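You operate a simulated robot arm through the tools that you are given. There is no shell and no other tool.

You run a simulated robot arm. Do the job below in one go: nothing can be reset, and whatever is moved stays where it is left.

JOB
Wind twenty and twenty-one until WIRE PULL shows all fives, then pin both.
Fine: keep its pointers off the red ends; leave the other two adjusters and all levers.

Only the result counts: the job must be done as asked and must still hold three seconds after the hand-in. Knocking over, shifting, dropping, spilling or breaking anything else fails it.

ROBOT AND FRAMES
A 6-joint arm with a four-finger gripper, fixed in place. Base frame: the origin is at the foot of the arm, x ahead of it, y to its left, z up. Lengths are in m, angles in degrees, forces in N, time in s.
Its first joint turns from -166.0 to 166.0 degrees. Payload 3.43 kg.
The TCP is the grasp point between the finger pads, 0.03 m short of the fingertips. In the tool frame z runs along the fingers and y along their closing line. Largest opening 0.12 m; the body of the gripper starts 0.085 m behind the TCP.
Orientation is that of the tool frame in the base frame, as [roll, pitch, yaw] about the fixed x, y, z axes, in that order (R = Rz(yaw) Ry(pitch) Rx(roll)). With the fingers straight down and closing along the base's y, the tool's x points along the base's -x, its y along +y and its z along -z.

CONTROLS
- The arm moves only by the tool nudge_tool. Its argument "moves" is text: rows parted by semicolons, each of 6 numbers parted by spaces: the shift along the tool's x, y, z in m, then the turn, a rotation vector about the tool's x, y, z in degrees. In form: tx ty tz ax ay az; .... A call has 1 to 20 rows; each row is the pose to reach, as a shift and turn from the pose commanded when the call began, along the tool's axes at that moment. "grip" is the gripper command, from -1 (shut) to 1 (fully open), values between in proportion, set as the call begins (left out, the last holds). Rows are played at 5 a second. More than 0.05 m and 8.6 degrees between two rows, or a gripper value outside its range, and nothing of the call is played. Where a pose cannot be reached the arm comes as near as it can. A force on the tool above 60 N (or 10 N above the force at the start of the call, whichever is more), or a blocked arm, ends the call early, and 0.2 s more pass. Each finger halts on what it meets, pressing with about 24 N; the grip force reading is that of the motor and also rises with nothing between the fingers. The clock runs only during rows and for 0.2 s after the last one: add rows that repeat a pose to give the fingers time. The reply holds the time, the measured pose of the TCP, the force on the tool along the base axes, the opening and the grip force, in the units named above and with some noise, with the torque about the TCP (base axes, N m) and any sound that the robot's microphone picked up.
- Cameras (640 x 400 px; columns grow to the right, rows downward): "scene" is fixed at [0.4002, -0.6494, 1.7146]; the picture's right is [-0.07, 1.00, 0.00], its down [0.88, 0.06, -0.48] and it looks along [-0.48, -0.03, -0.88] (base axes); focal length 327 px, centre (320, 200). "wrist" rides on the gripper at [0.072, -0.017, -0.121] in the tool frame; the picture's right is [0.23, 0.97, 0.00], its down [-0.81, 0.19, -0.55] and it looks along [-0.54, 0.13, 0.83] (tool axes); focal length 275 px, centre (320, 200). There is no depth. A picture from a camera that has moved, and an enlarged one, comes with that camera's place and axes in the base frame and with its lens.
- get_image(camera): a new picture of that camera. No time passes.
- zoom(camera, box): a new picture of the part [left, top, right, bottom] of that camera's present view, enlarged. No time passes.
- close_job(): hands the job in; it is judged then, once.

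Nothing tells you positions but the pictures and the camera data. Unless the task says otherwise, let go and move clear before handing in.

The tools are called as name(argument=value, ...) on one line, values as JSON. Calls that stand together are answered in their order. nudge_tool: Moves the arm, as the interface text tells. Its arguments: {"type":"object","properties":{"moves":{"type":"string"},"grip":{"type":"number"}},"required":["moves"]} The other tools are called the same way: get_image (camera) takes a picture; zoom (camera, box) takes an enlarged picture of a part of a camera's view; close_job () hands the job in.

At the start:

```text
clock: 0.0
tool_pos: [0.1064, -0.5604, 1.2718]
tcp_rot: [180.0, 0.0, 179.9]
wrist_force: [-0.5, -0.6, -0.2]
moment: [0.0, 0.01, -0.01]
width: 0.1202
finger_force: 0.1
```

scene: 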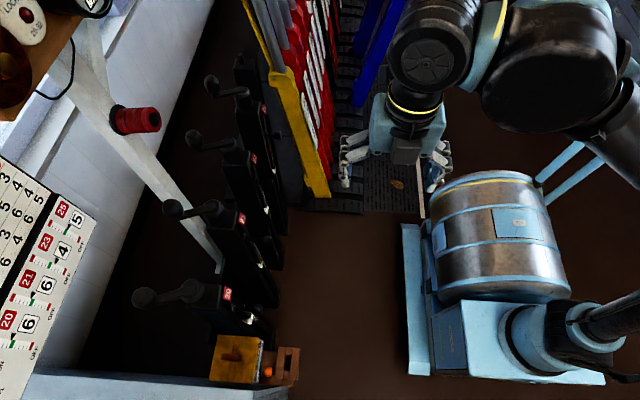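
wrist: 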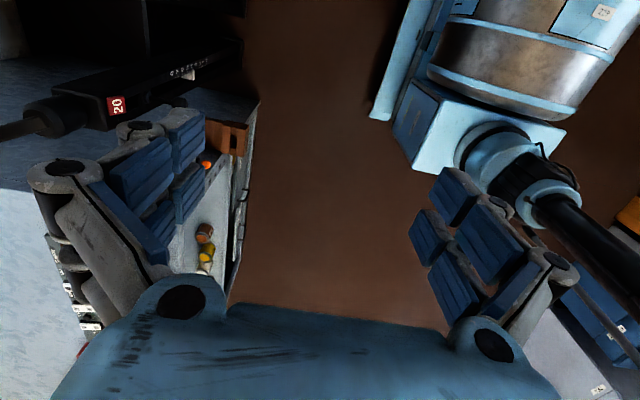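

The scene shows four numbered units (20, 21, 23, 25) with levers or cranks on the left, and a board at the far left with numbers. I'll zoom in before moving anything.

zoom(camera="scene", box=[0, 140, 160, 400])

zoom(camera="scene", box=[120, 60, 320, 220])

zoom(camera="scene", box=[120, 220, 320, 400])

zoom(camera="scene", box=[0, 0, 180, 150])

zoom(camera="wrist", box=[0, 60, 260, 340])

```text
1.54 times, centred on (80, 270) of scene
camera zoom: at [0.4002, -0.6494, 1.7146], right [-0.07, 1.0, 0.0], down [0.88, 0.06, -0.48], along [-0.48, -0.03, -0.88], focal length 503 px, centre (689, 92)
```

zoom: 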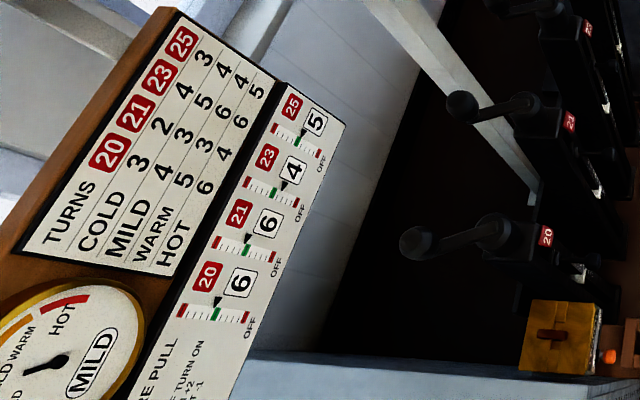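

```text
2.50 times, centred on (220, 140) of scene
camera zoom: at [0.4002, -0.6494, 1.7146], right [-0.07, 1.0, 0.0], down [0.88, 0.06, -0.48], along [-0.48, -0.03, -0.88], focal length 818 px, centre (570, 350)
```

zoom: 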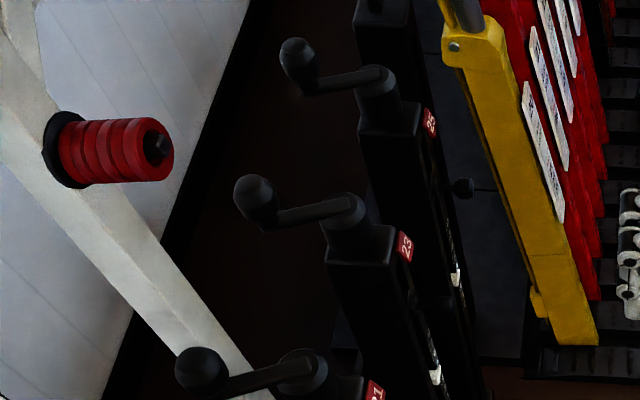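

```text
2.22 times, centred on (220, 310) of scene
camera zoom: at [0.4002, -0.6494, 1.7146], right [-0.07, 1.0, 0.0], down [0.88, 0.06, -0.48], along [-0.48, -0.03, -0.88], focal length 727 px, centre (542, -44)
```

zoom: 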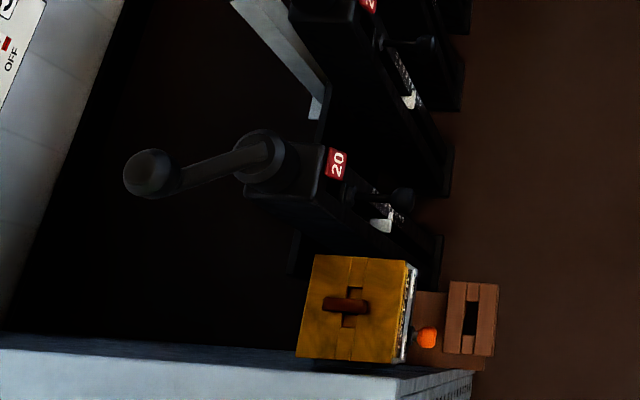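

```text
2.67 times, centred on (90, 75) of scene
camera zoom: at [0.4002, -0.6494, 1.7146], right [-0.07, 1.0, 0.0], down [0.88, 0.06, -0.48], along [-0.48, -0.03, -0.88], focal length 872 px, centre (933, 533)
```

zoom: 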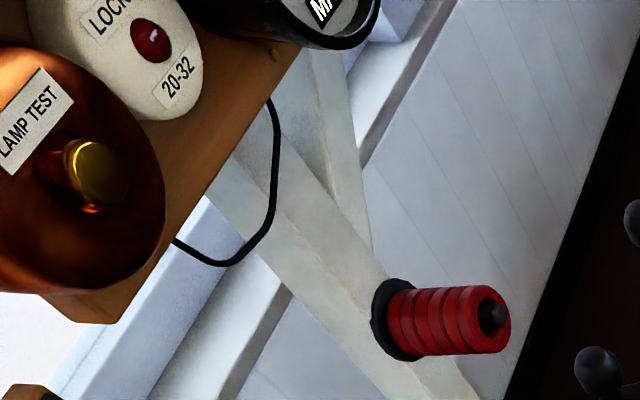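

```text
1.43 times, centred on (130, 200) of wrist
camera zoom: at [0.0343, -0.5775, 1.3916], right [-0.23, 0.97, 0.0], down [0.81, 0.19, 0.55], along [0.54, 0.13, -0.83], focal length 393 px, centre (591, 200)
```

zoom: 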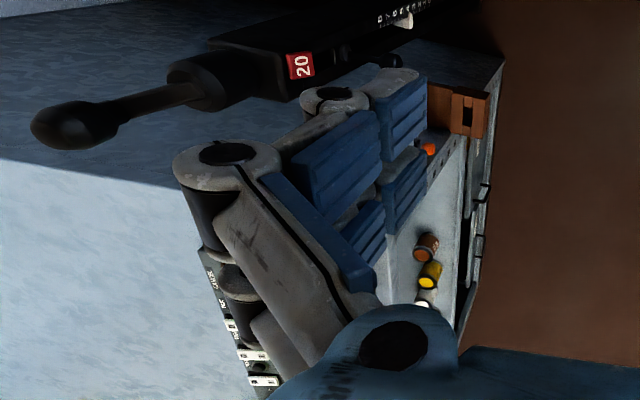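

I need the small print on the board and the pointer scales.

zoom(camera="scene", box=[0, 300, 60, 400])

zoom(camera="scene", box=[0, 150, 100, 260])

zoom(camera="scene", box=[20, 190, 100, 250])

zoom(camera="scene", box=[0, 250, 80, 350])

zoom(camera="scene", box=[190, 270, 310, 390])

zoom(camera="scene", box=[160, 180, 290, 310])

```text
4.00 times, centred on (30, 350) of scene
camera zoom: at [0.4002, -0.6494, 1.7146], right [-0.07, 1.0, 0.0], down [0.88, 0.06, -0.48], along [-0.48, -0.03, -0.88], focal length 1308 px, centre (1480, -400)
```

zoom: 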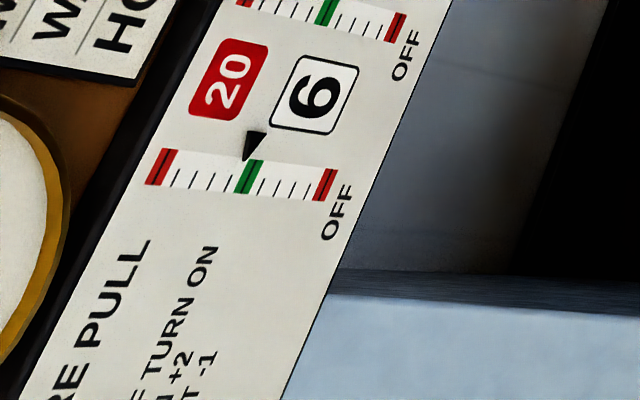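

```text
3.64 times, centred on (50, 205) of scene
camera zoom: at [0.4002, -0.6494, 1.7146], right [-0.07, 1.0, 0.0], down [0.88, 0.06, -0.48], along [-0.48, -0.03, -0.88], focal length 1189 px, centre (1302, 182)
```

zoom: 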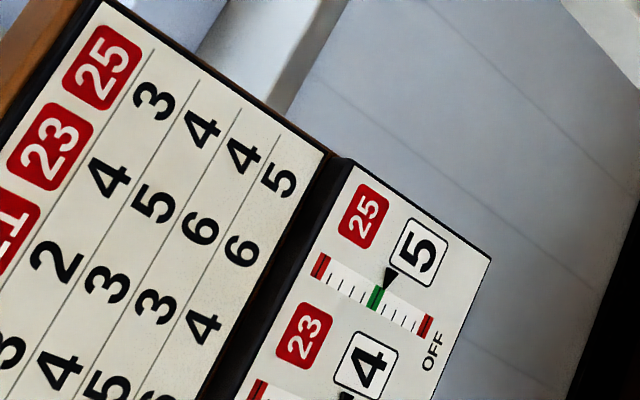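

```text
6.67 times, centred on (60, 220) of scene
camera zoom: at [0.4002, -0.6494, 1.7146], right [-0.07, 1.0, 0.0], down [0.88, 0.06, -0.48], along [-0.48, -0.03, -0.88], focal length 2180 px, centre (2053, 67)
```

zoom: 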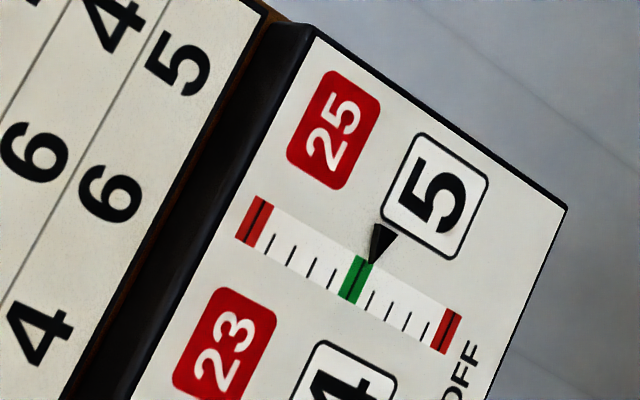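

```text
4.00 times, centred on (40, 300) of scene
camera zoom: at [0.4002, -0.6494, 1.7146], right [-0.07, 1.0, 0.0], down [0.88, 0.06, -0.48], along [-0.48, -0.03, -0.88], focal length 1308 px, centre (1440, -200)
```

zoom: 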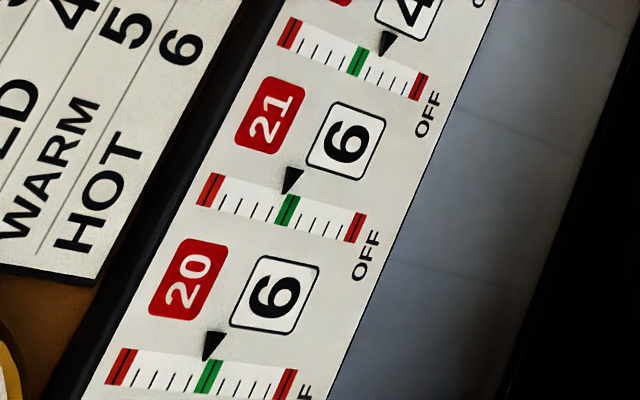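

```text
3.33 times, centred on (250, 330) of scene
camera zoom: at [0.4002, -0.6494, 1.7146], right [-0.07, 1.0, 0.0], down [0.88, 0.06, -0.48], along [-0.48, -0.03, -0.88], focal length 1090 px, centre (553, -233)
```

zoom: 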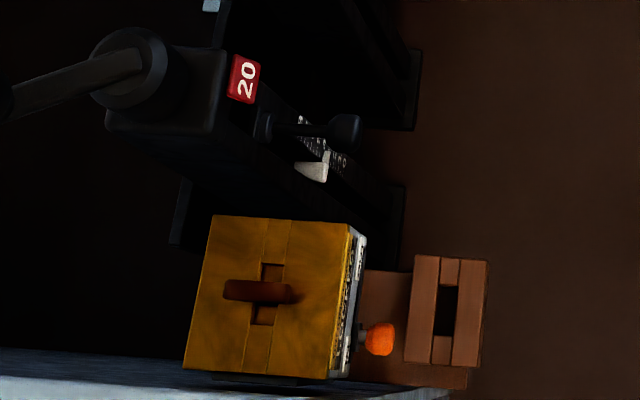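

```text
3.08 times, centred on (225, 245) of scene
camera zoom: at [0.4002, -0.6494, 1.7146], right [-0.07, 1.0, 0.0], down [0.88, 0.06, -0.48], along [-0.48, -0.03, -0.88], focal length 1006 px, centre (612, 62)
```

zoom: 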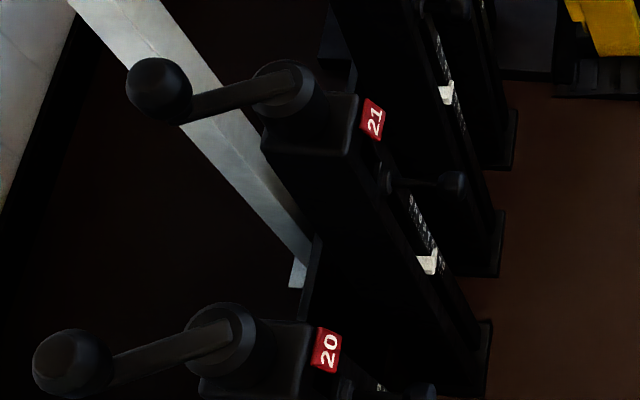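

The posts seem to stand in a row along x at y ≈ -0.9, with heads at z ≈ 0.92. 20 is at x ≈ 0.24 and 21 at x ≈ 0.03, and each has a crank on top and a small plunger on its +y face. I'll turn the wrist 90° in free space so its camera faces the posts.

nudge_tool(moves="0 0 0 0 0 8.2; 0 0 0 0 0 16.4; 0 0 0 0 0 24.6; 0 0 0 0 0 32.8; 0 0 0 0 0 41; 0 0 0 0 0 49.2; 0 0 0 0 0 57.4; 0 0 0 0 0 65.6; 0 0 0 0 0 73.8; 0 0 0 0 0 82; 0 0 0 0 0 90; 0 0 0 0 0 90")

get_image(camera="wrist")

get_image(camera="scene")

```text
clock: 2.6
tool_pos: [0.091, -0.5601, 1.2732]
tcp_rot: [179.5, 0.0, 89.8]
wrist_force: [0.4, 0.8, 0.4]
moment: [-0.01, -0.01, 0.0]
width: 0.1203
finger_force: 0.1
```

```text
taken
camera wrist: at [0.0723, -0.4892, 1.3926], right [0.97, 0.23, 0.01], down [0.18, -0.81, 0.56], along [0.14, -0.54, -0.83], focal length 275 px, centre (320, 200)
```

wrist: 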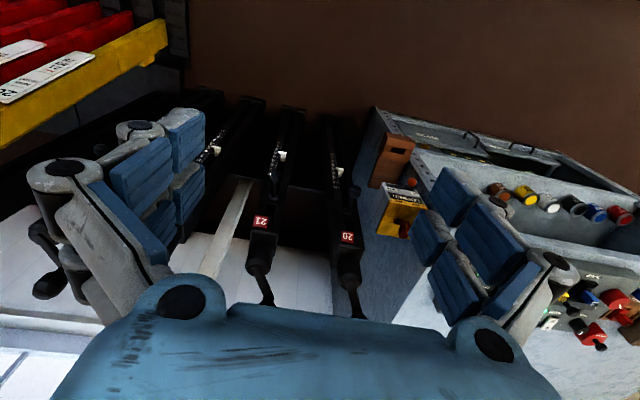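

```text
taken
```

scene: 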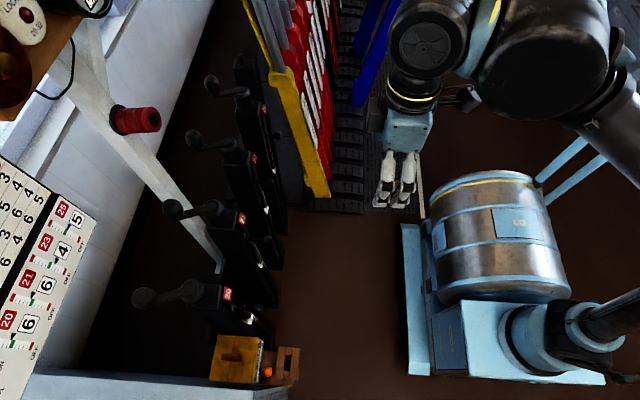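

The wrist camera now sees posts 20 and 21 upside down. Next I'll look closely at their scales, plungers and the tray.

zoom(camera="wrist", box=[190, 90, 410, 320])

zoom(camera="wrist", box=[350, 90, 480, 250])

zoom(camera="wrist", box=[230, 100, 370, 200])

```text
1.74 times, centred on (300, 205) of wrist
camera zoom: at [0.0723, -0.4892, 1.3926], right [0.97, 0.23, 0.01], down [0.18, -0.81, 0.56], along [0.14, -0.54, -0.83], focal length 479 px, centre (355, 191)
```

zoom: 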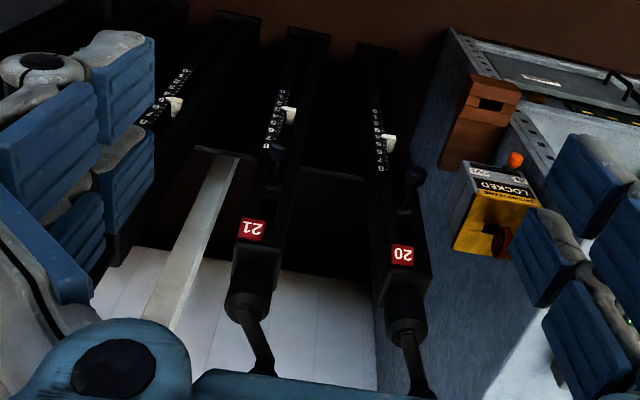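

```text
2.50 times, centred on (415, 170) of wrist
camera zoom: at [0.0723, -0.4892, 1.3926], right [0.97, 0.23, 0.01], down [0.18, -0.81, 0.56], along [0.14, -0.54, -0.83], focal length 688 px, centre (82, 275)
```

zoom: 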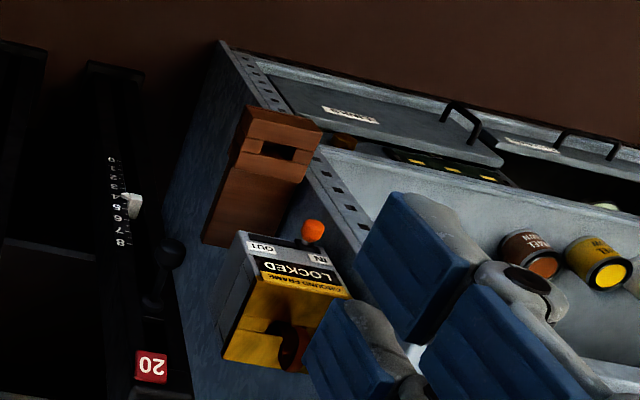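

```text
4.00 times, centred on (300, 150) of wrist
camera zoom: at [0.0723, -0.4892, 1.3926], right [0.97, 0.23, 0.01], down [0.18, -0.81, 0.56], along [0.14, -0.54, -0.83], focal length 1101 px, centre (400, 400)
```

zoom: 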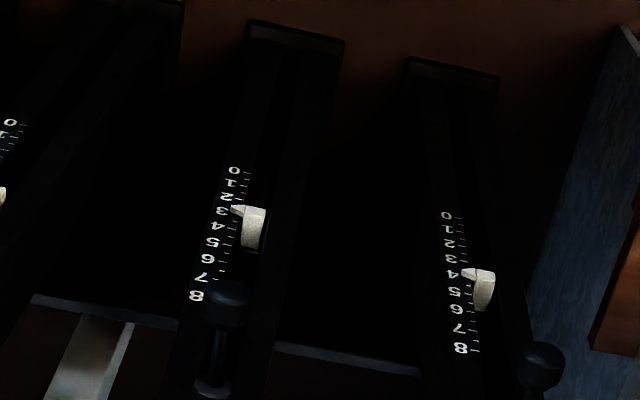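

The post scales run from 0 to 8. 20's white pointer is near 4 and 21's is near 3. I'll tilt the wrist towards the board to read the rest of its text and the room behind the posts.

nudge_tool(moves="0 0 0 0 -8 0; 0 0 0 0 -16 0; 0 0 0 0 -24 0; 0 0 0 0 -32 0; 0 0 0 0 -40 0; 0 0 0 0 -40 0")

get_image(camera="wrist")

```text
clock: 4.0
tool_pos: [0.0915, -0.5601, 1.273]
tcp_rot: [179.1, 40.2, 89.5]
wrist_force: [-0.7, 1.0, 0.6]
moment: [0.04, 0.0, 0.01]
width: 0.1201
finger_force: 0.1
```

```text
taken
camera wrist: at [0.0733, -0.4285, 1.3184], right [0.97, 0.18, -0.14], down [0.18, -0.26, 0.95], along [0.13, -0.95, -0.29], focal length 275 px, centre (320, 200)
```

wrist: 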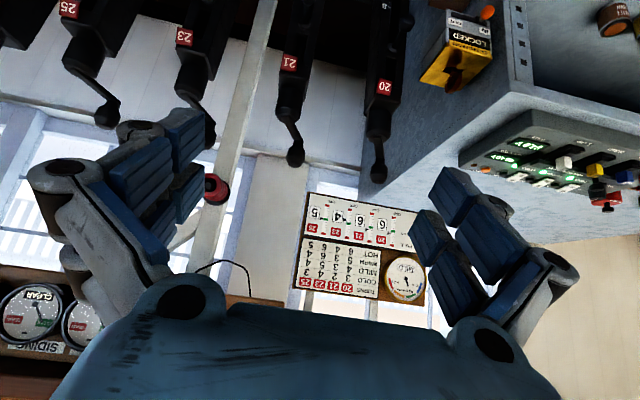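

zoom(camera="wrist", box=[290, 180, 440, 310])

zoom(camera="wrist", box=[300, 190, 400, 250])

zoom(camera="wrist", box=[230, 0, 430, 190])

zoom(camera="wrist", box=[375, 195, 440, 250])

```text
3.08 times, centred on (365, 245) of wrist
camera zoom: at [0.0733, -0.4285, 1.3184], right [0.97, 0.18, -0.14], down [0.18, -0.26, 0.95], along [0.13, -0.95, -0.29], focal length 847 px, centre (182, 62)
```

zoom: 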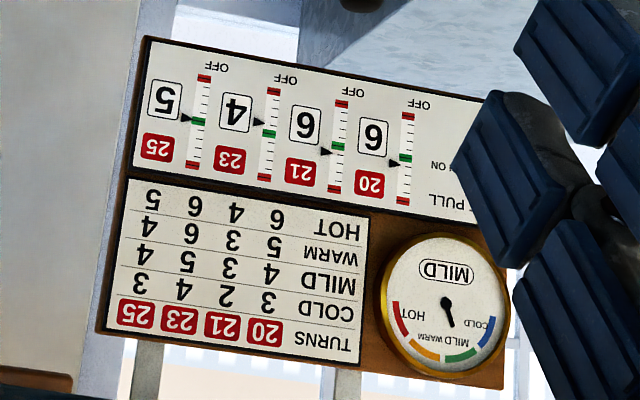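

```text
6.40 times, centred on (350, 220) of wrist
camera zoom: at [0.0733, -0.4285, 1.3184], right [0.97, 0.18, -0.14], down [0.18, -0.26, 0.95], along [0.13, -0.95, -0.29], focal length 1762 px, centre (128, 72)
```

zoom: 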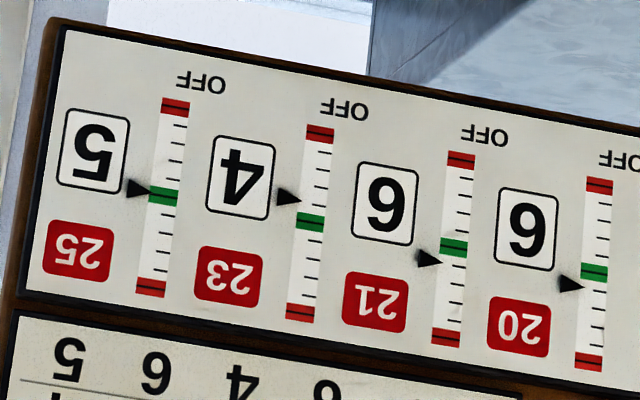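

```text
2.11 times, centred on (330, 95) of wrist
camera zoom: at [0.0733, -0.4285, 1.3184], right [0.97, 0.18, -0.14], down [0.18, -0.26, 0.95], along [0.13, -0.95, -0.29], focal length 580 px, centre (299, 421)
```

zoom: 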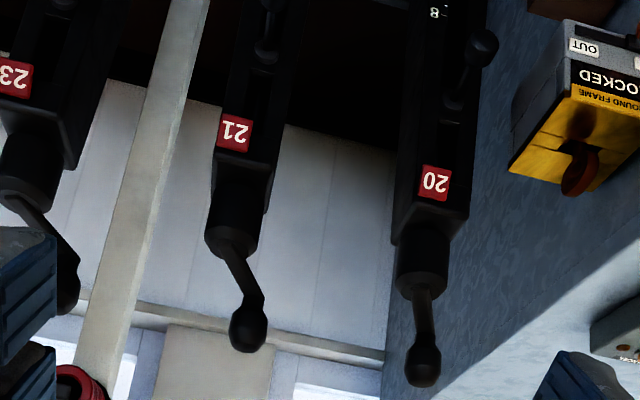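

```text
7.27 times, centred on (408, 222) of wrist
camera zoom: at [0.0733, -0.4285, 1.3184], right [0.97, 0.18, -0.14], down [0.18, -0.26, 0.95], along [0.13, -0.95, -0.29], focal length 2002 px, centre (-316, 36)
```

zoom: 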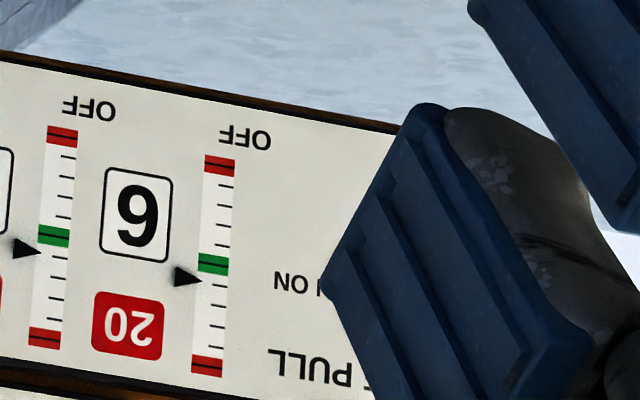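

The board scale has green at 5, red at about 1 and 9, and OFF at the low end. I'll slide sideways a little to read the hidden instruction text.

nudge_tool(moves="0 0.05 0 0 0 0; 0 0.1 0 0 0 0; 0 0.15 0 0 0 0; 0 0.15 0 0 0 0")

get_image(camera="wrist")

zoom(camera="wrist", box=[240, 180, 400, 300])

```text
clock: 5.0
tool_pos: [0.242, -0.5596, 1.2755]
tcp_rot: [179.1, 40.0, 89.3]
wrist_force: [0.4, -0.5, 0.2]
moment: [0.02, -0.01, -0.02]
width: 0.1201
finger_force: 0.0
```

```text
taken
camera wrist: at [0.2238, -0.4284, 1.3204], right [0.97, 0.18, -0.14], down [0.18, -0.26, 0.95], along [0.13, -0.95, -0.29], focal length 275 px, centre (320, 200)
```

wrist: 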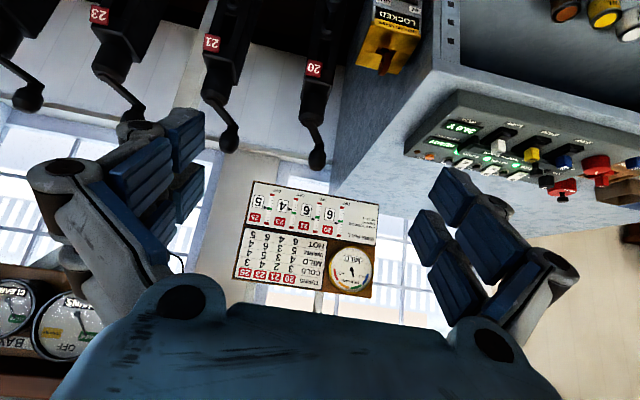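

```text
3.33 times, centred on (320, 240) of wrist
camera zoom: at [0.2238, -0.4284, 1.3204], right [0.97, 0.18, -0.14], down [0.18, -0.26, 0.95], along [0.13, -0.95, -0.29], focal length 918 px, centre (320, 67)
```

zoom: 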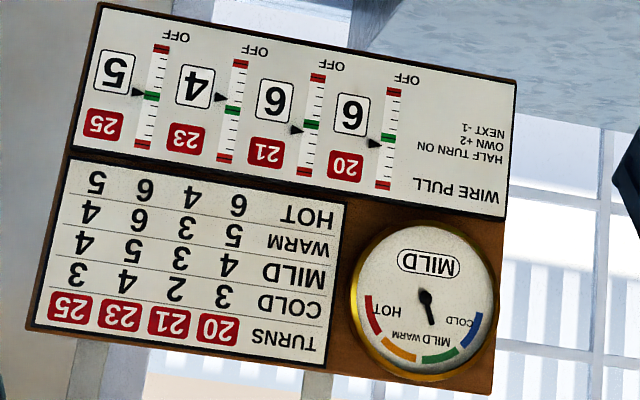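

The board reads "HALF TURN ON: OWN +2, NEXT -1". With 6‑6‑4‑5 showing, half a turn OFF on both 20 and 21 gives 5‑5‑5‑5 and stays well clear of the red. Crank 20's hub looks to be near (0.25, -0.93, 0.99) with its knob near (0.28, -1.01, 1.05), so I'll straighten the tool and then look from closer.

nudge_tool(moves="0 0 0 0 8 0; 0 0 0 0 16 0; 0 0 0 0 24 0; 0 0 0 0 32 0; 0 0 0 0 40 0; 0 0 0 0 40 0")

nudge_tool(moves="-0.05 0.005 0 0 0 0; -0.1 0.01 0 0 0 0; -0.15 0.02 0.01 0 0 0; -0.2 0.03 0.02 0 0 0; -0.25 0.04 0.02 0 0 0; -0.29 0.04 0.02 0 0 0; -0.29 0.04 0.02 0 0 0")

get_image(camera="wrist")

get_image(camera="scene")

```text
clock: 6.4
tool_pos: [0.2409, -0.559, 1.2753]
tcp_rot: [179.3, 0.0, 90.0]
wrist_force: [0.6, 0.8, -0.5]
moment: [-0.04, 0.04, 0.02]
width: 0.1201
finger_force: 0.1
```

```text
refused: row 1 steps farther than a row can; nothing moved
```

```text
taken
camera wrist: at [0.2225, -0.4892, 1.3943], right [0.97, 0.23, 0.01], down [0.19, -0.81, 0.55], along [0.14, -0.54, -0.83], focal length 275 px, centre (320, 200)
```

wrist: 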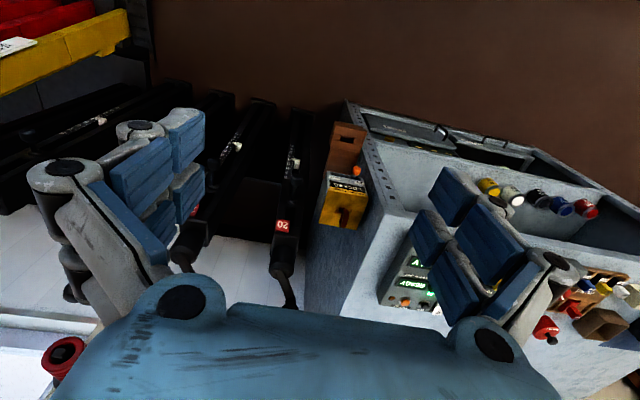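

```text
taken
```

scene: 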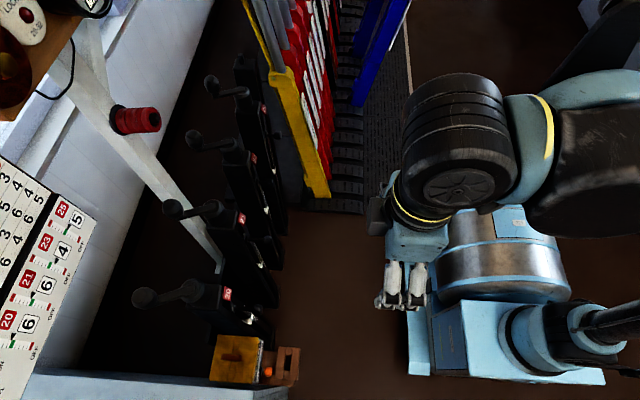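

The first row was slightly over the step limit. I'll approach again with smaller steps, staying well above the cranks.

nudge_tool(moves="-0.045 0.006 0.003 0 0 0; -0.09 0.012 0.006 0 0 0; -0.135 0.018 0.009 0 0 0; -0.18 0.024 0.012 0 0 0; -0.225 0.03 0.015 0 0 0; -0.26 0.036 0.018 0 0 0; -0.29 0.04 0.02 0 0 0; -0.29 0.04 0.02 0 0 0")

get_image(camera="wrist")

get_image(camera="scene")

```text
clock: 8.2
tool_pos: [0.2767, -0.7919, 1.2098]
tcp_rot: [179.4, 0.2, 90.0]
wrist_force: [-0.6, 0.6, -0.9]
moment: [0.0, -0.02, 0.01]
width: 0.1197
finger_force: 0.1
out of reach, approached as far as the arm can: row 5, 6, 7, 8
```

```text
taken
camera wrist: at [0.2585, -0.7209, 1.3299], right [0.97, 0.23, 0.01], down [0.19, -0.81, 0.56], along [0.14, -0.54, -0.83], focal length 275 px, centre (320, 200)
```

wrist: 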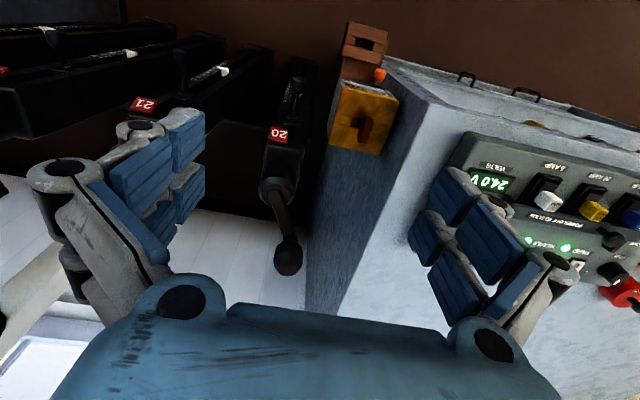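

```text
taken
```

scene: 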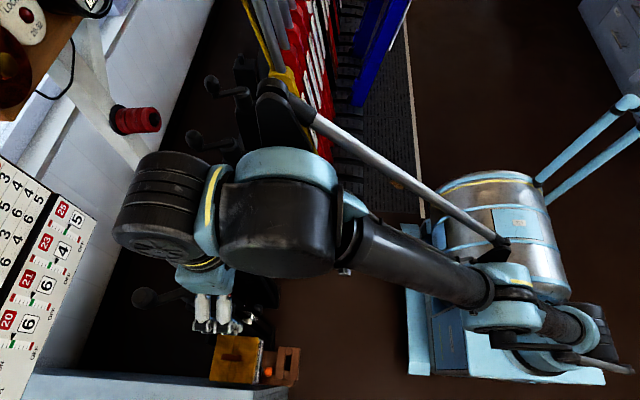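

Straight down the arm runs out of reach here, so I'll tilt the fingers outward towards -y by about 35°. That brings the wrist back and extends the reach.

nudge_tool(moves="0 0 0 0 -7 0; 0 0 0 0 -14 0; 0 0 0 0 -21 0; 0 0 0 0 -28 0; 0 0 0 0 -35 0; 0 0 0 0 -35 0")

get_image(camera="wrist")

```text
clock: 9.6
tool_pos: [0.2775, -0.7944, 1.2107]
tcp_rot: [179.3, 35.2, 89.6]
wrist_force: [0.1, -0.4, 0.7]
moment: [-0.01, 0.0, 0.01]
width: 0.1197
finger_force: 0.1
```

```text
taken
camera wrist: at [0.2594, -0.6666, 1.2676], right [0.97, 0.19, -0.12], down [0.18, -0.35, 0.92], along [0.13, -0.92, -0.37], focal length 275 px, centre (320, 200)
```

wrist: 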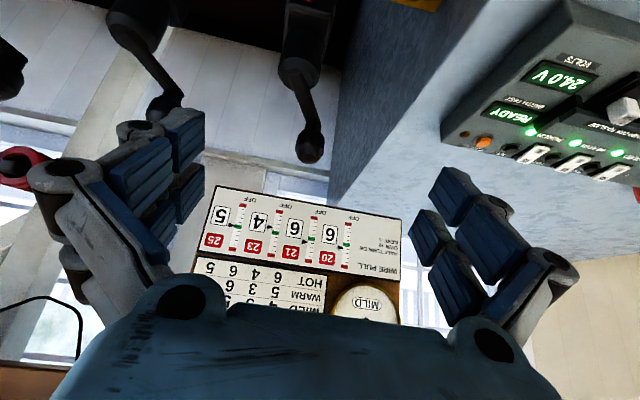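

The commanded pose follows the measured one, and three views agree that knob 20's centre is at about (0.2836, -1.005, 1.055). I'll zoom in to place the hub axis.

zoom(camera="wrist", box=[240, 0, 380, 180])

zoom(camera="wrist", box=[80, 0, 240, 130])

zoom(camera="wrist", box=[430, 20, 640, 220])

```text
2.22 times, centred on (310, 90) of wrist
camera zoom: at [0.2594, -0.6666, 1.2676], right [0.97, 0.19, -0.12], down [0.18, -0.35, 0.92], along [0.13, -0.92, -0.37], focal length 612 px, centre (342, 444)
```

zoom: 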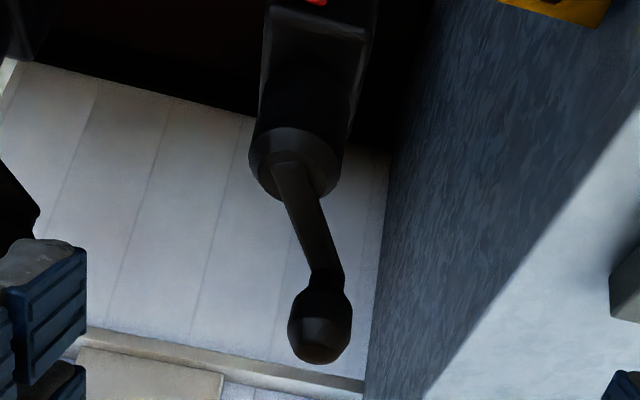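

```text
3.08 times, centred on (160, 65) of wrist
camera zoom: at [0.2594, -0.6666, 1.2676], right [0.97, 0.19, -0.12], down [0.18, -0.35, 0.92], along [0.13, -0.92, -0.37], focal length 847 px, centre (812, 615)
```

zoom: 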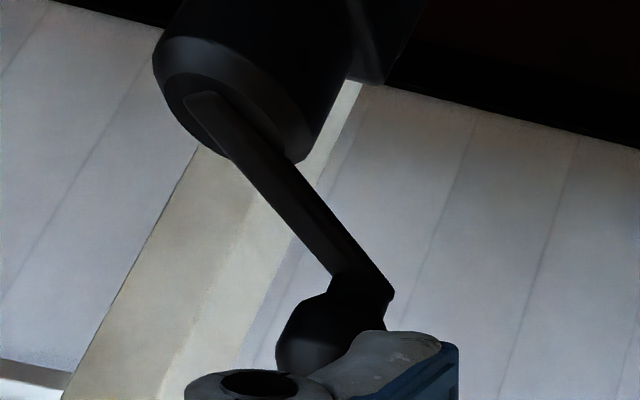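

```text
2.00 times, centred on (535, 120) of wrist
camera zoom: at [0.2594, -0.6666, 1.2676], right [0.97, 0.19, -0.12], down [0.18, -0.35, 0.92], along [0.13, -0.92, -0.37], focal length 551 px, centre (-110, 360)
```

zoom: 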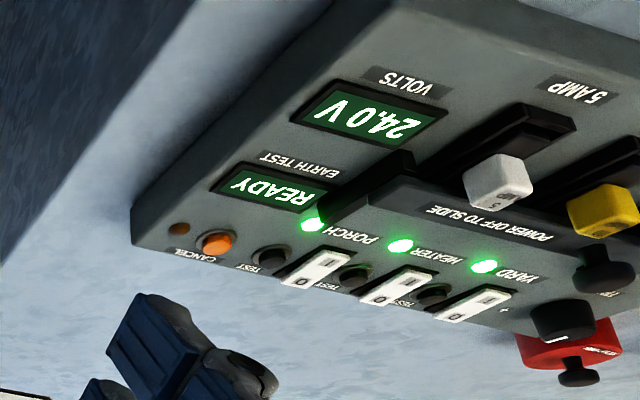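

Crank 20's axis comes out near (0.251, -0.926) with a radius of about 0.086 m. The knob is about 0.04 m across, z 1.02–1.08. The cabinet beside it tops out at z≈0.97, x≥0.42, and the board is at y≈-1.14, so the path is clear. I'll go to a pre-grasp point along the tilted tool axis and check it.

nudge_tool(moves="-0.0206 0.0015 0.0322 0 0 0; -0.0412 0.003 0.0644 0 0 0; -0.0618 0.0045 0.0966 0 0 0; -0.0825 0.0061 0.1287 0 0 0; -0.0825 0.0061 0.1287 0 0 0", grip=1)

get_image(camera="wrist")

get_image(camera="scene")

```text
clock: 10.8
tool_pos: [0.2831, -0.9342, 1.1527]
tcp_rot: [179.2, 35.1, 89.6]
wrist_force: [0.0, 0.3, 0.3]
moment: [-0.02, -0.01, 0.02]
width: 0.1202
finger_force: 0.1
```

```text
taken
camera wrist: at [0.2662, -0.8084, 1.2099], right [0.97, 0.19, -0.12], down [0.18, -0.35, 0.92], along [0.13, -0.92, -0.37], focal length 275 px, centre (320, 200)
```

wrist: 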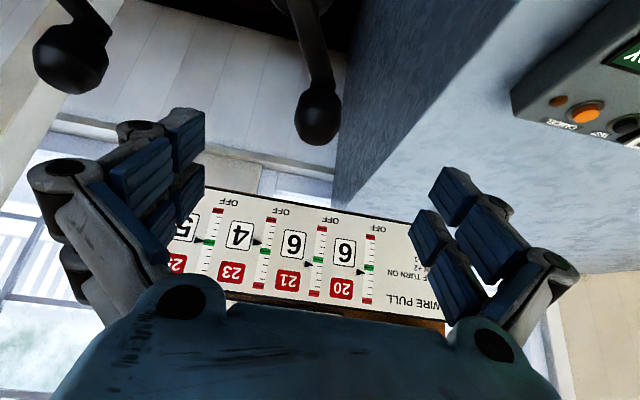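

```text
taken
```

scene: 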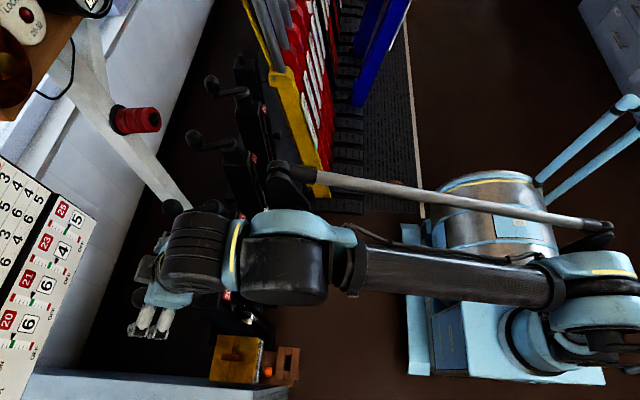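

Lined up; knob 20 is dead ahead along the tool axis. I'll move in with the fingers open and check before closing.

nudge_tool(moves="0 0 0.03 0 0 0; 0 0 0.06 0 0 0; -0.001 0 0.09 0 0 0; -0.0016 0 0.12 0 0 0; -0.0016 0 0.12 0 0 0")

get_image(camera="wrist")

get_image(camera="scene")

```text
clock: 12.0
tool_pos: [0.2853, -1.0065, 1.0565]
tcp_rot: [179.2, 35.1, 89.5]
wrist_force: [0.1, -0.4, 0.9]
moment: [0.02, 0.02, 0.01]
width: 0.1199
finger_force: 0.0
```

```text
taken
camera wrist: at [0.2667, -0.8789, 1.1124], right [0.97, 0.19, -0.12], down [0.18, -0.35, 0.92], along [0.13, -0.92, -0.37], focal length 275 px, centre (320, 200)
```

wrist: 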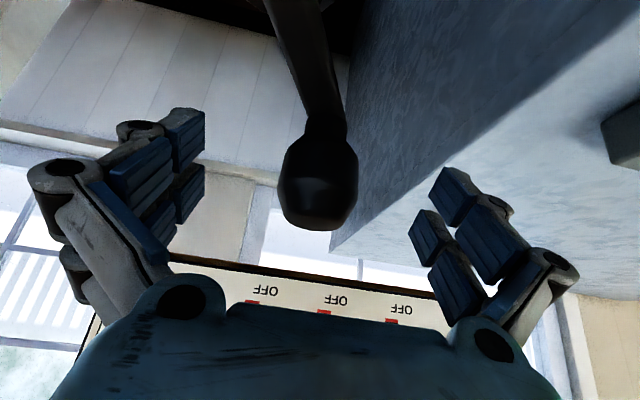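

```text
taken
```

scene: 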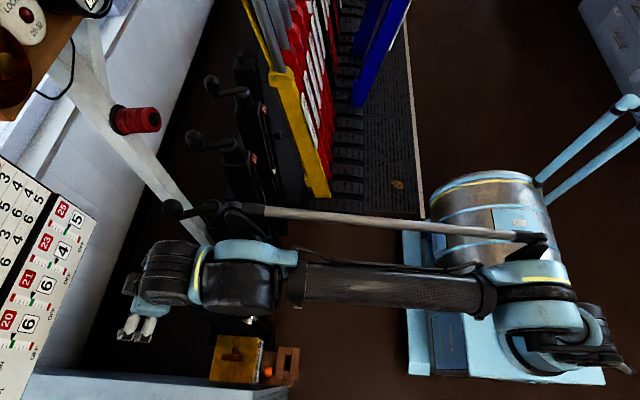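

zoom(camera="scene", box=[110, 170, 310, 370])

zoom(camera="wrist", box=[160, 80, 480, 300])

```text
2.00 times, centred on (210, 270) of scene
camera zoom: at [0.4002, -0.6494, 1.7146], right [-0.07, 1.0, 0.0], down [0.88, 0.06, -0.48], along [-0.48, -0.03, -0.88], focal length 654 px, centre (540, 60)
```

zoom: 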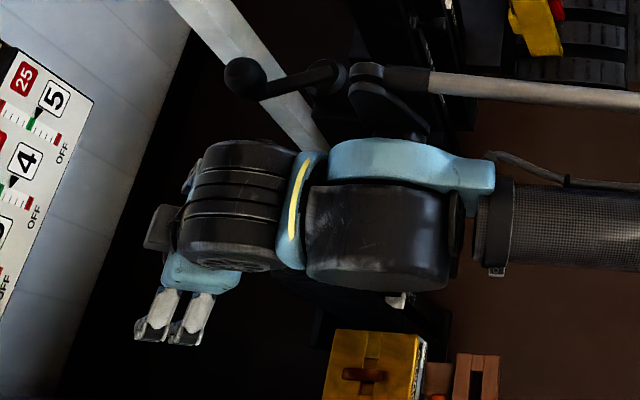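

```text
1.82 times, centred on (320, 190) of wrist
camera zoom: at [0.2667, -0.8789, 1.1124], right [0.97, 0.19, -0.12], down [0.18, -0.35, 0.92], along [0.13, -0.92, -0.37], focal length 500 px, centre (320, 218)
```

zoom: 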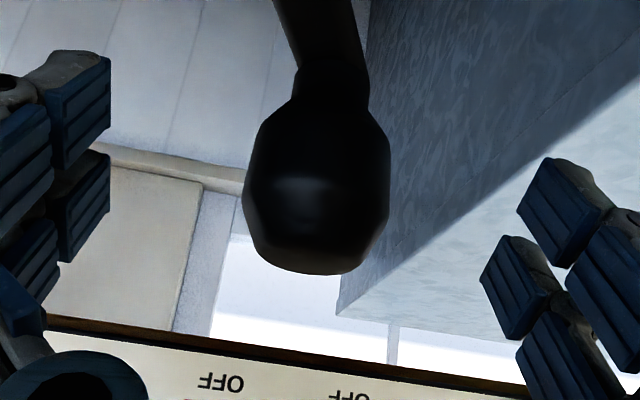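

The fingers straddle knob 20 evenly with no contact force. I'll close on it gently in place.

nudge_tool(moves="0 0 0 0 0 0; 0 0 0 0 0 0; 0 0 0 0 0 0; 0 0 0 0 0 0", grip=-1)

get_image(camera="wrist")

get_image(camera="scene")

```text
clock: 13.0
tool_pos: [0.285, -1.0053, 1.0568]
tcp_rot: [179.2, 35.0, 89.5]
wrist_force: [-1.7, 1.7, 2.9]
moment: [0.01, 0.43, 0.05]
width: 0.0396
finger_force: 45.1
```

```text
taken
camera wrist: at [0.2664, -0.8785, 1.113], right [0.97, 0.19, -0.12], down [0.18, -0.35, 0.92], along [0.13, -0.92, -0.37], focal length 275 px, centre (320, 200)
```

wrist: 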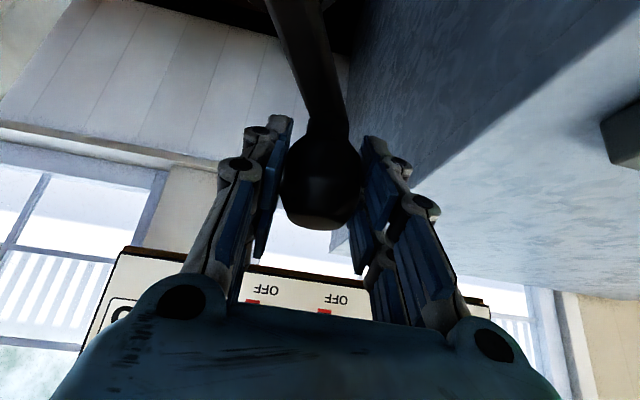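

```text
taken
```

scene: 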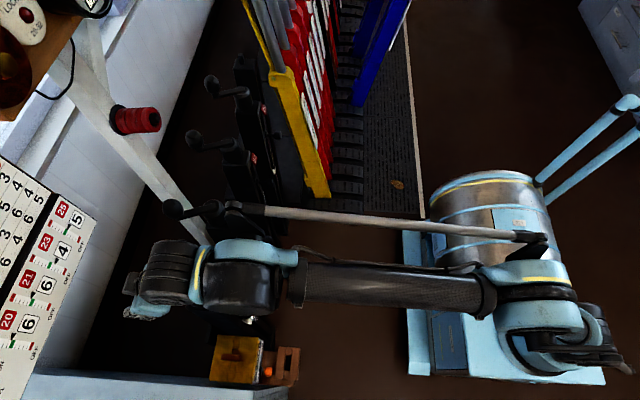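

I've got the knob, 39.6 mm wide, with little side force. Next is a test of about 10° counter-clockwise seen from above, to learn the direction from the board.

nudge_tool(moves="0.0027 0.0068 -0.0019 0 0 0; 0.0058 0.0132 -0.0041 0 0 0; 0.0058 0.0132 -0.0041 0 0 0")

zoom(camera="scene", box=[0, 190, 100, 350])

get_image(camera="wrist")

```text
clock: 13.8
tool_pos: [0.2963, -0.9971, 1.0565]
tcp_rot: [179.3, 35.0, 89.5]
wrist_force: [-18.9, 22.4, -8.0]
moment: [0.31, 0.88, -0.03]
width: 0.0398
finger_force: 44.9
```

```text
2.50 times, centred on (50, 270) of scene
camera zoom: at [0.4002, -0.6494, 1.7146], right [-0.07, 1.0, 0.0], down [0.88, 0.06, -0.48], along [-0.48, -0.03, -0.88], focal length 818 px, centre (995, 25)
```

zoom: 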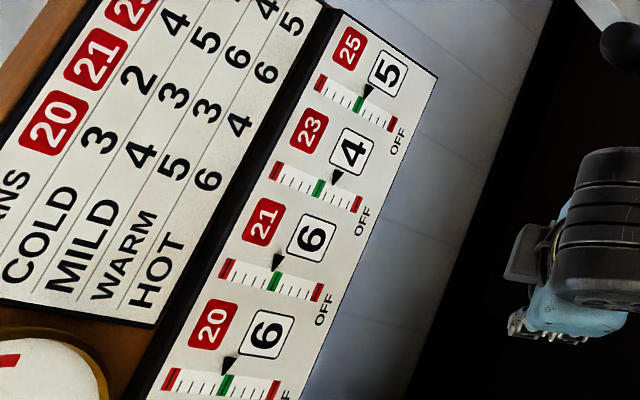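

```text
taken
camera wrist: at [0.2787, -0.8709, 1.1132], right [0.97, 0.19, -0.12], down [0.18, -0.35, 0.92], along [0.13, -0.92, -0.37], focal length 275 px, centre (320, 200)
```

wrist: 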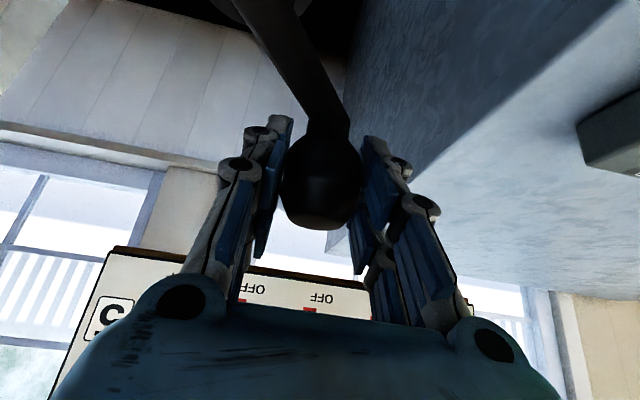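

The crank moves, with a mostly radial force of about 28 N, so the real centre is slightly different from my estimate. I'll refit it to about (0.2455, -0.929) and go on in small steps.

nudge_tool(moves="0.005 0.0045 -0.0035 0 0 0; 0.0099 0.0089 -0.007 0 0 0; 0.0099 0.0089 -0.007 0 0 0")

```text
clock: 14.6
tool_pos: [0.3078, -0.9855, 1.0556]
tcp_rot: [179.1, 35.1, 89.6]
wrist_force: [1.0, -1.8, 5.7]
moment: [-0.21, 0.08, 0.01]
width: 0.0398
finger_force: 44.8
```

Force is nearly zero now, so the refit is good (centre ≈ (0.242, -0.931)). I'll carry on another 20° or so and check the board.

nudge_tool(moves="0.0049 0.0045 -0.0035 0 0 0; 0.01 0.0085 -0.0071 0 0 0; 0.0154 0.0119 -0.0108 0 0 0; 0.021 0.0147 -0.0148 0 0 0; 0.021 0.0147 -0.0148 0 0 0")

zoom(camera="scene", box=[0, 190, 100, 350])

get_image(camera="wrist")

```text
clock: 15.8
tool_pos: [0.3214, -0.96, 1.0562]
tcp_rot: [179.3, 35.1, 89.5]
wrist_force: [4.7, -0.8, 7.3]
moment: [-0.27, 0.4, 0.0]
width: 0.0397
finger_force: 44.9
```

```text
2.50 times, centred on (50, 270) of scene
camera zoom: at [0.4002, -0.6494, 1.7146], right [-0.07, 1.0, 0.0], down [0.88, 0.06, -0.48], along [-0.48, -0.03, -0.88], focal length 818 px, centre (995, 25)
```

zoom: 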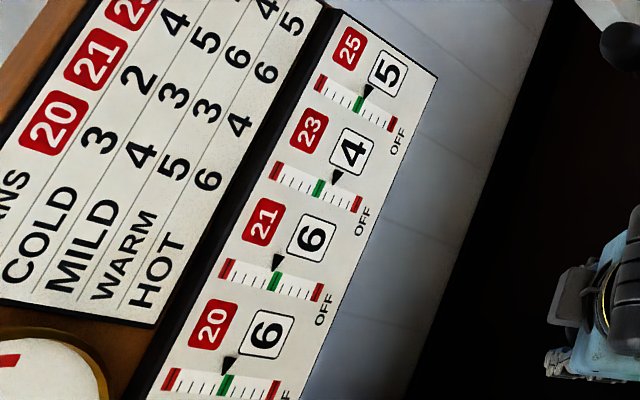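

```text
taken
camera wrist: at [0.3037, -0.8336, 1.113], right [0.97, 0.19, -0.12], down [0.18, -0.35, 0.92], along [0.13, -0.92, -0.37], focal length 275 px, centre (320, 200)
```

wrist: 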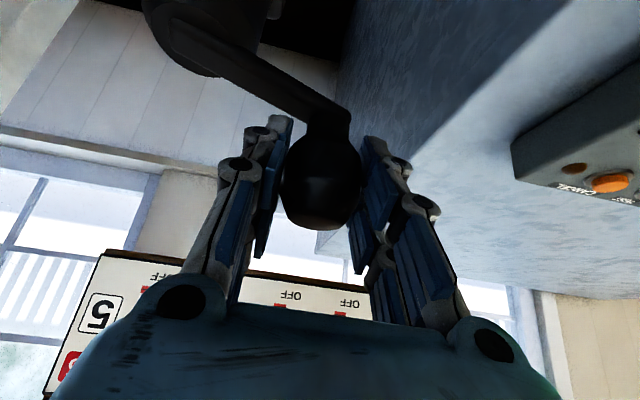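

zoom(camera="scene", box=[0, 250, 80, 350])

zoom(camera="scene", box=[0, 310, 40, 350])

```text
4.00 times, centred on (40, 300) of scene
camera zoom: at [0.4002, -0.6494, 1.7146], right [-0.07, 1.0, 0.0], down [0.88, 0.06, -0.48], along [-0.48, -0.03, -0.88], focal length 1308 px, centre (1440, -200)
```

zoom: 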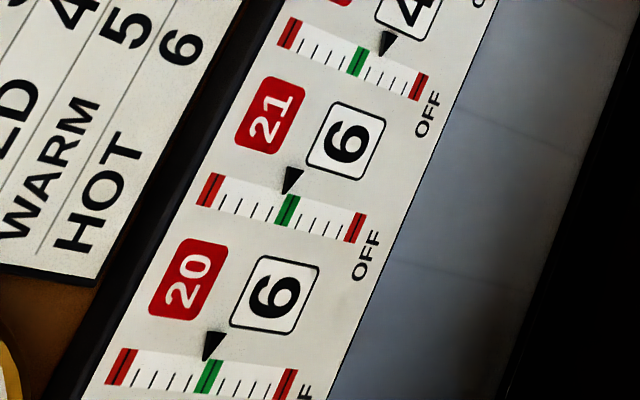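

```text
10.00 times, centred on (20, 330) of scene
camera zoom: at [0.4002, -0.6494, 1.7146], right [-0.07, 1.0, 0.0], down [0.88, 0.06, -0.48], along [-0.48, -0.03, -0.88], focal length 3271 px, centre (3320, -1100)
```

zoom: 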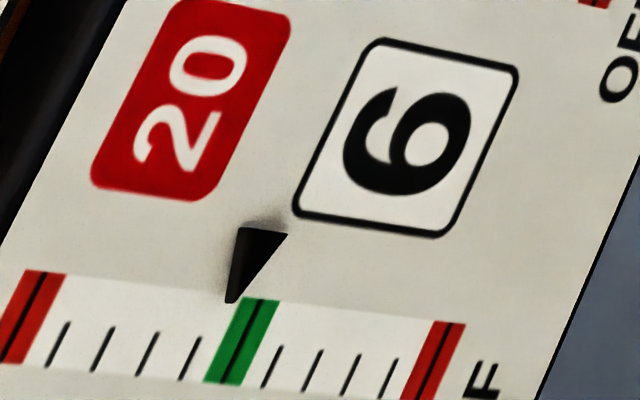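

The board pointer hasn't moved at all after about 40°, so it may step only at half turns. I'll check whether the white turn marker on post 20 shows the direction.

get_image(camera="scene")

zoom(camera="scene", box=[210, 280, 290, 350])

```text
taken
```

scene: 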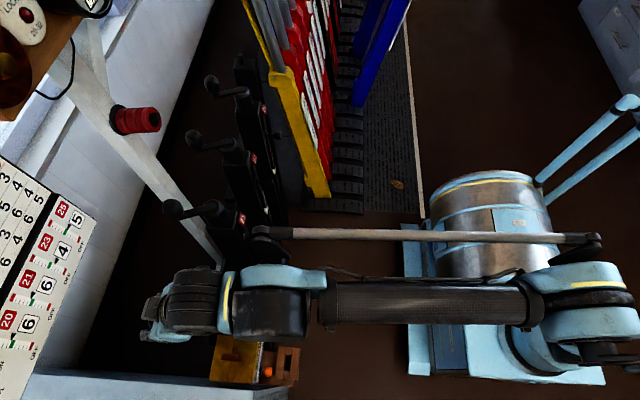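

```text
5.71 times, centred on (250, 315) of scene
camera zoom: at [0.4002, -0.6494, 1.7146], right [-0.07, 1.0, 0.0], down [0.88, 0.06, -0.48], along [-0.48, -0.03, -0.88], focal length 1869 px, centre (720, -457)
```

zoom: 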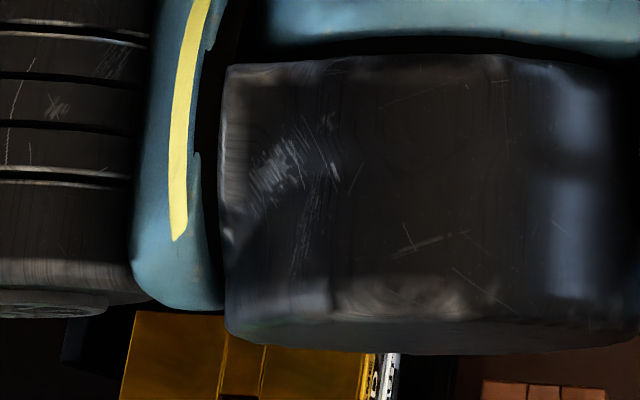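

The view of post 20's marker is blocked. Even a wrong-way half turn would only read 8, well inside the red at about 10, so going on is safe. I'll follow the fitted circle round (centre (0.2425, -0.932), radius 0.084) and watch the forces.

nudge_tool(moves="0.0057 0.0018 -0.004 0 0 0; 0.0115 0.0033 -0.0081 0 0 0; 0.0175 0.0042 -0.0123 0 0 0; 0.0235 0.0045 -0.0165 0 0 0; 0.0295 0.0041 -0.0208 0 0 0; 0.0354 0.0031 -0.0249 0 0 0; 0.0354 0.0031 -0.0249 0 0 0")

zoom(camera="scene", box=[0, 250, 80, 350])

get_image(camera="wrist")

```text
clock: 17.4
tool_pos: [0.3217, -0.9178, 1.0556]
tcp_rot: [179.4, 35.1, 89.5]
wrist_force: [-25.9, -7.5, 2.1]
moment: [-0.48, 1.02, -0.06]
width: 0.0398
finger_force: 45.3
```

```text
4.00 times, centred on (40, 300) of scene
camera zoom: at [0.4002, -0.6494, 1.7146], right [-0.07, 1.0, 0.0], down [0.88, 0.06, -0.48], along [-0.48, -0.03, -0.88], focal length 1308 px, centre (1440, -200)
```

zoom: 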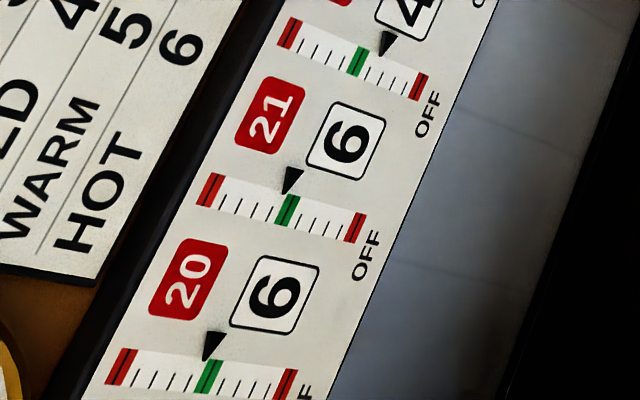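

```text
taken
camera wrist: at [0.3043, -0.7909, 1.1129], right [0.97, 0.19, -0.12], down [0.18, -0.35, 0.92], along [0.13, -0.92, -0.37], focal length 275 px, centre (320, 200)
```

wrist: 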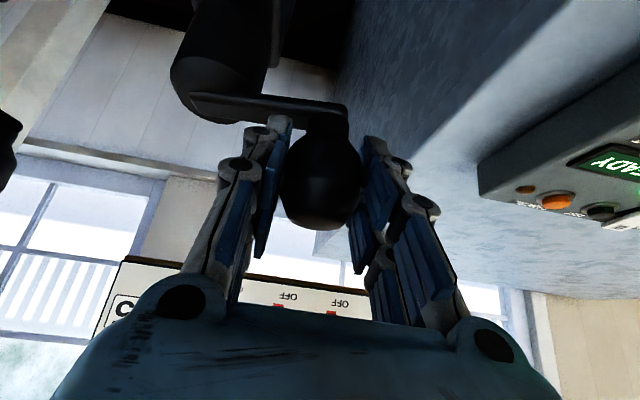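

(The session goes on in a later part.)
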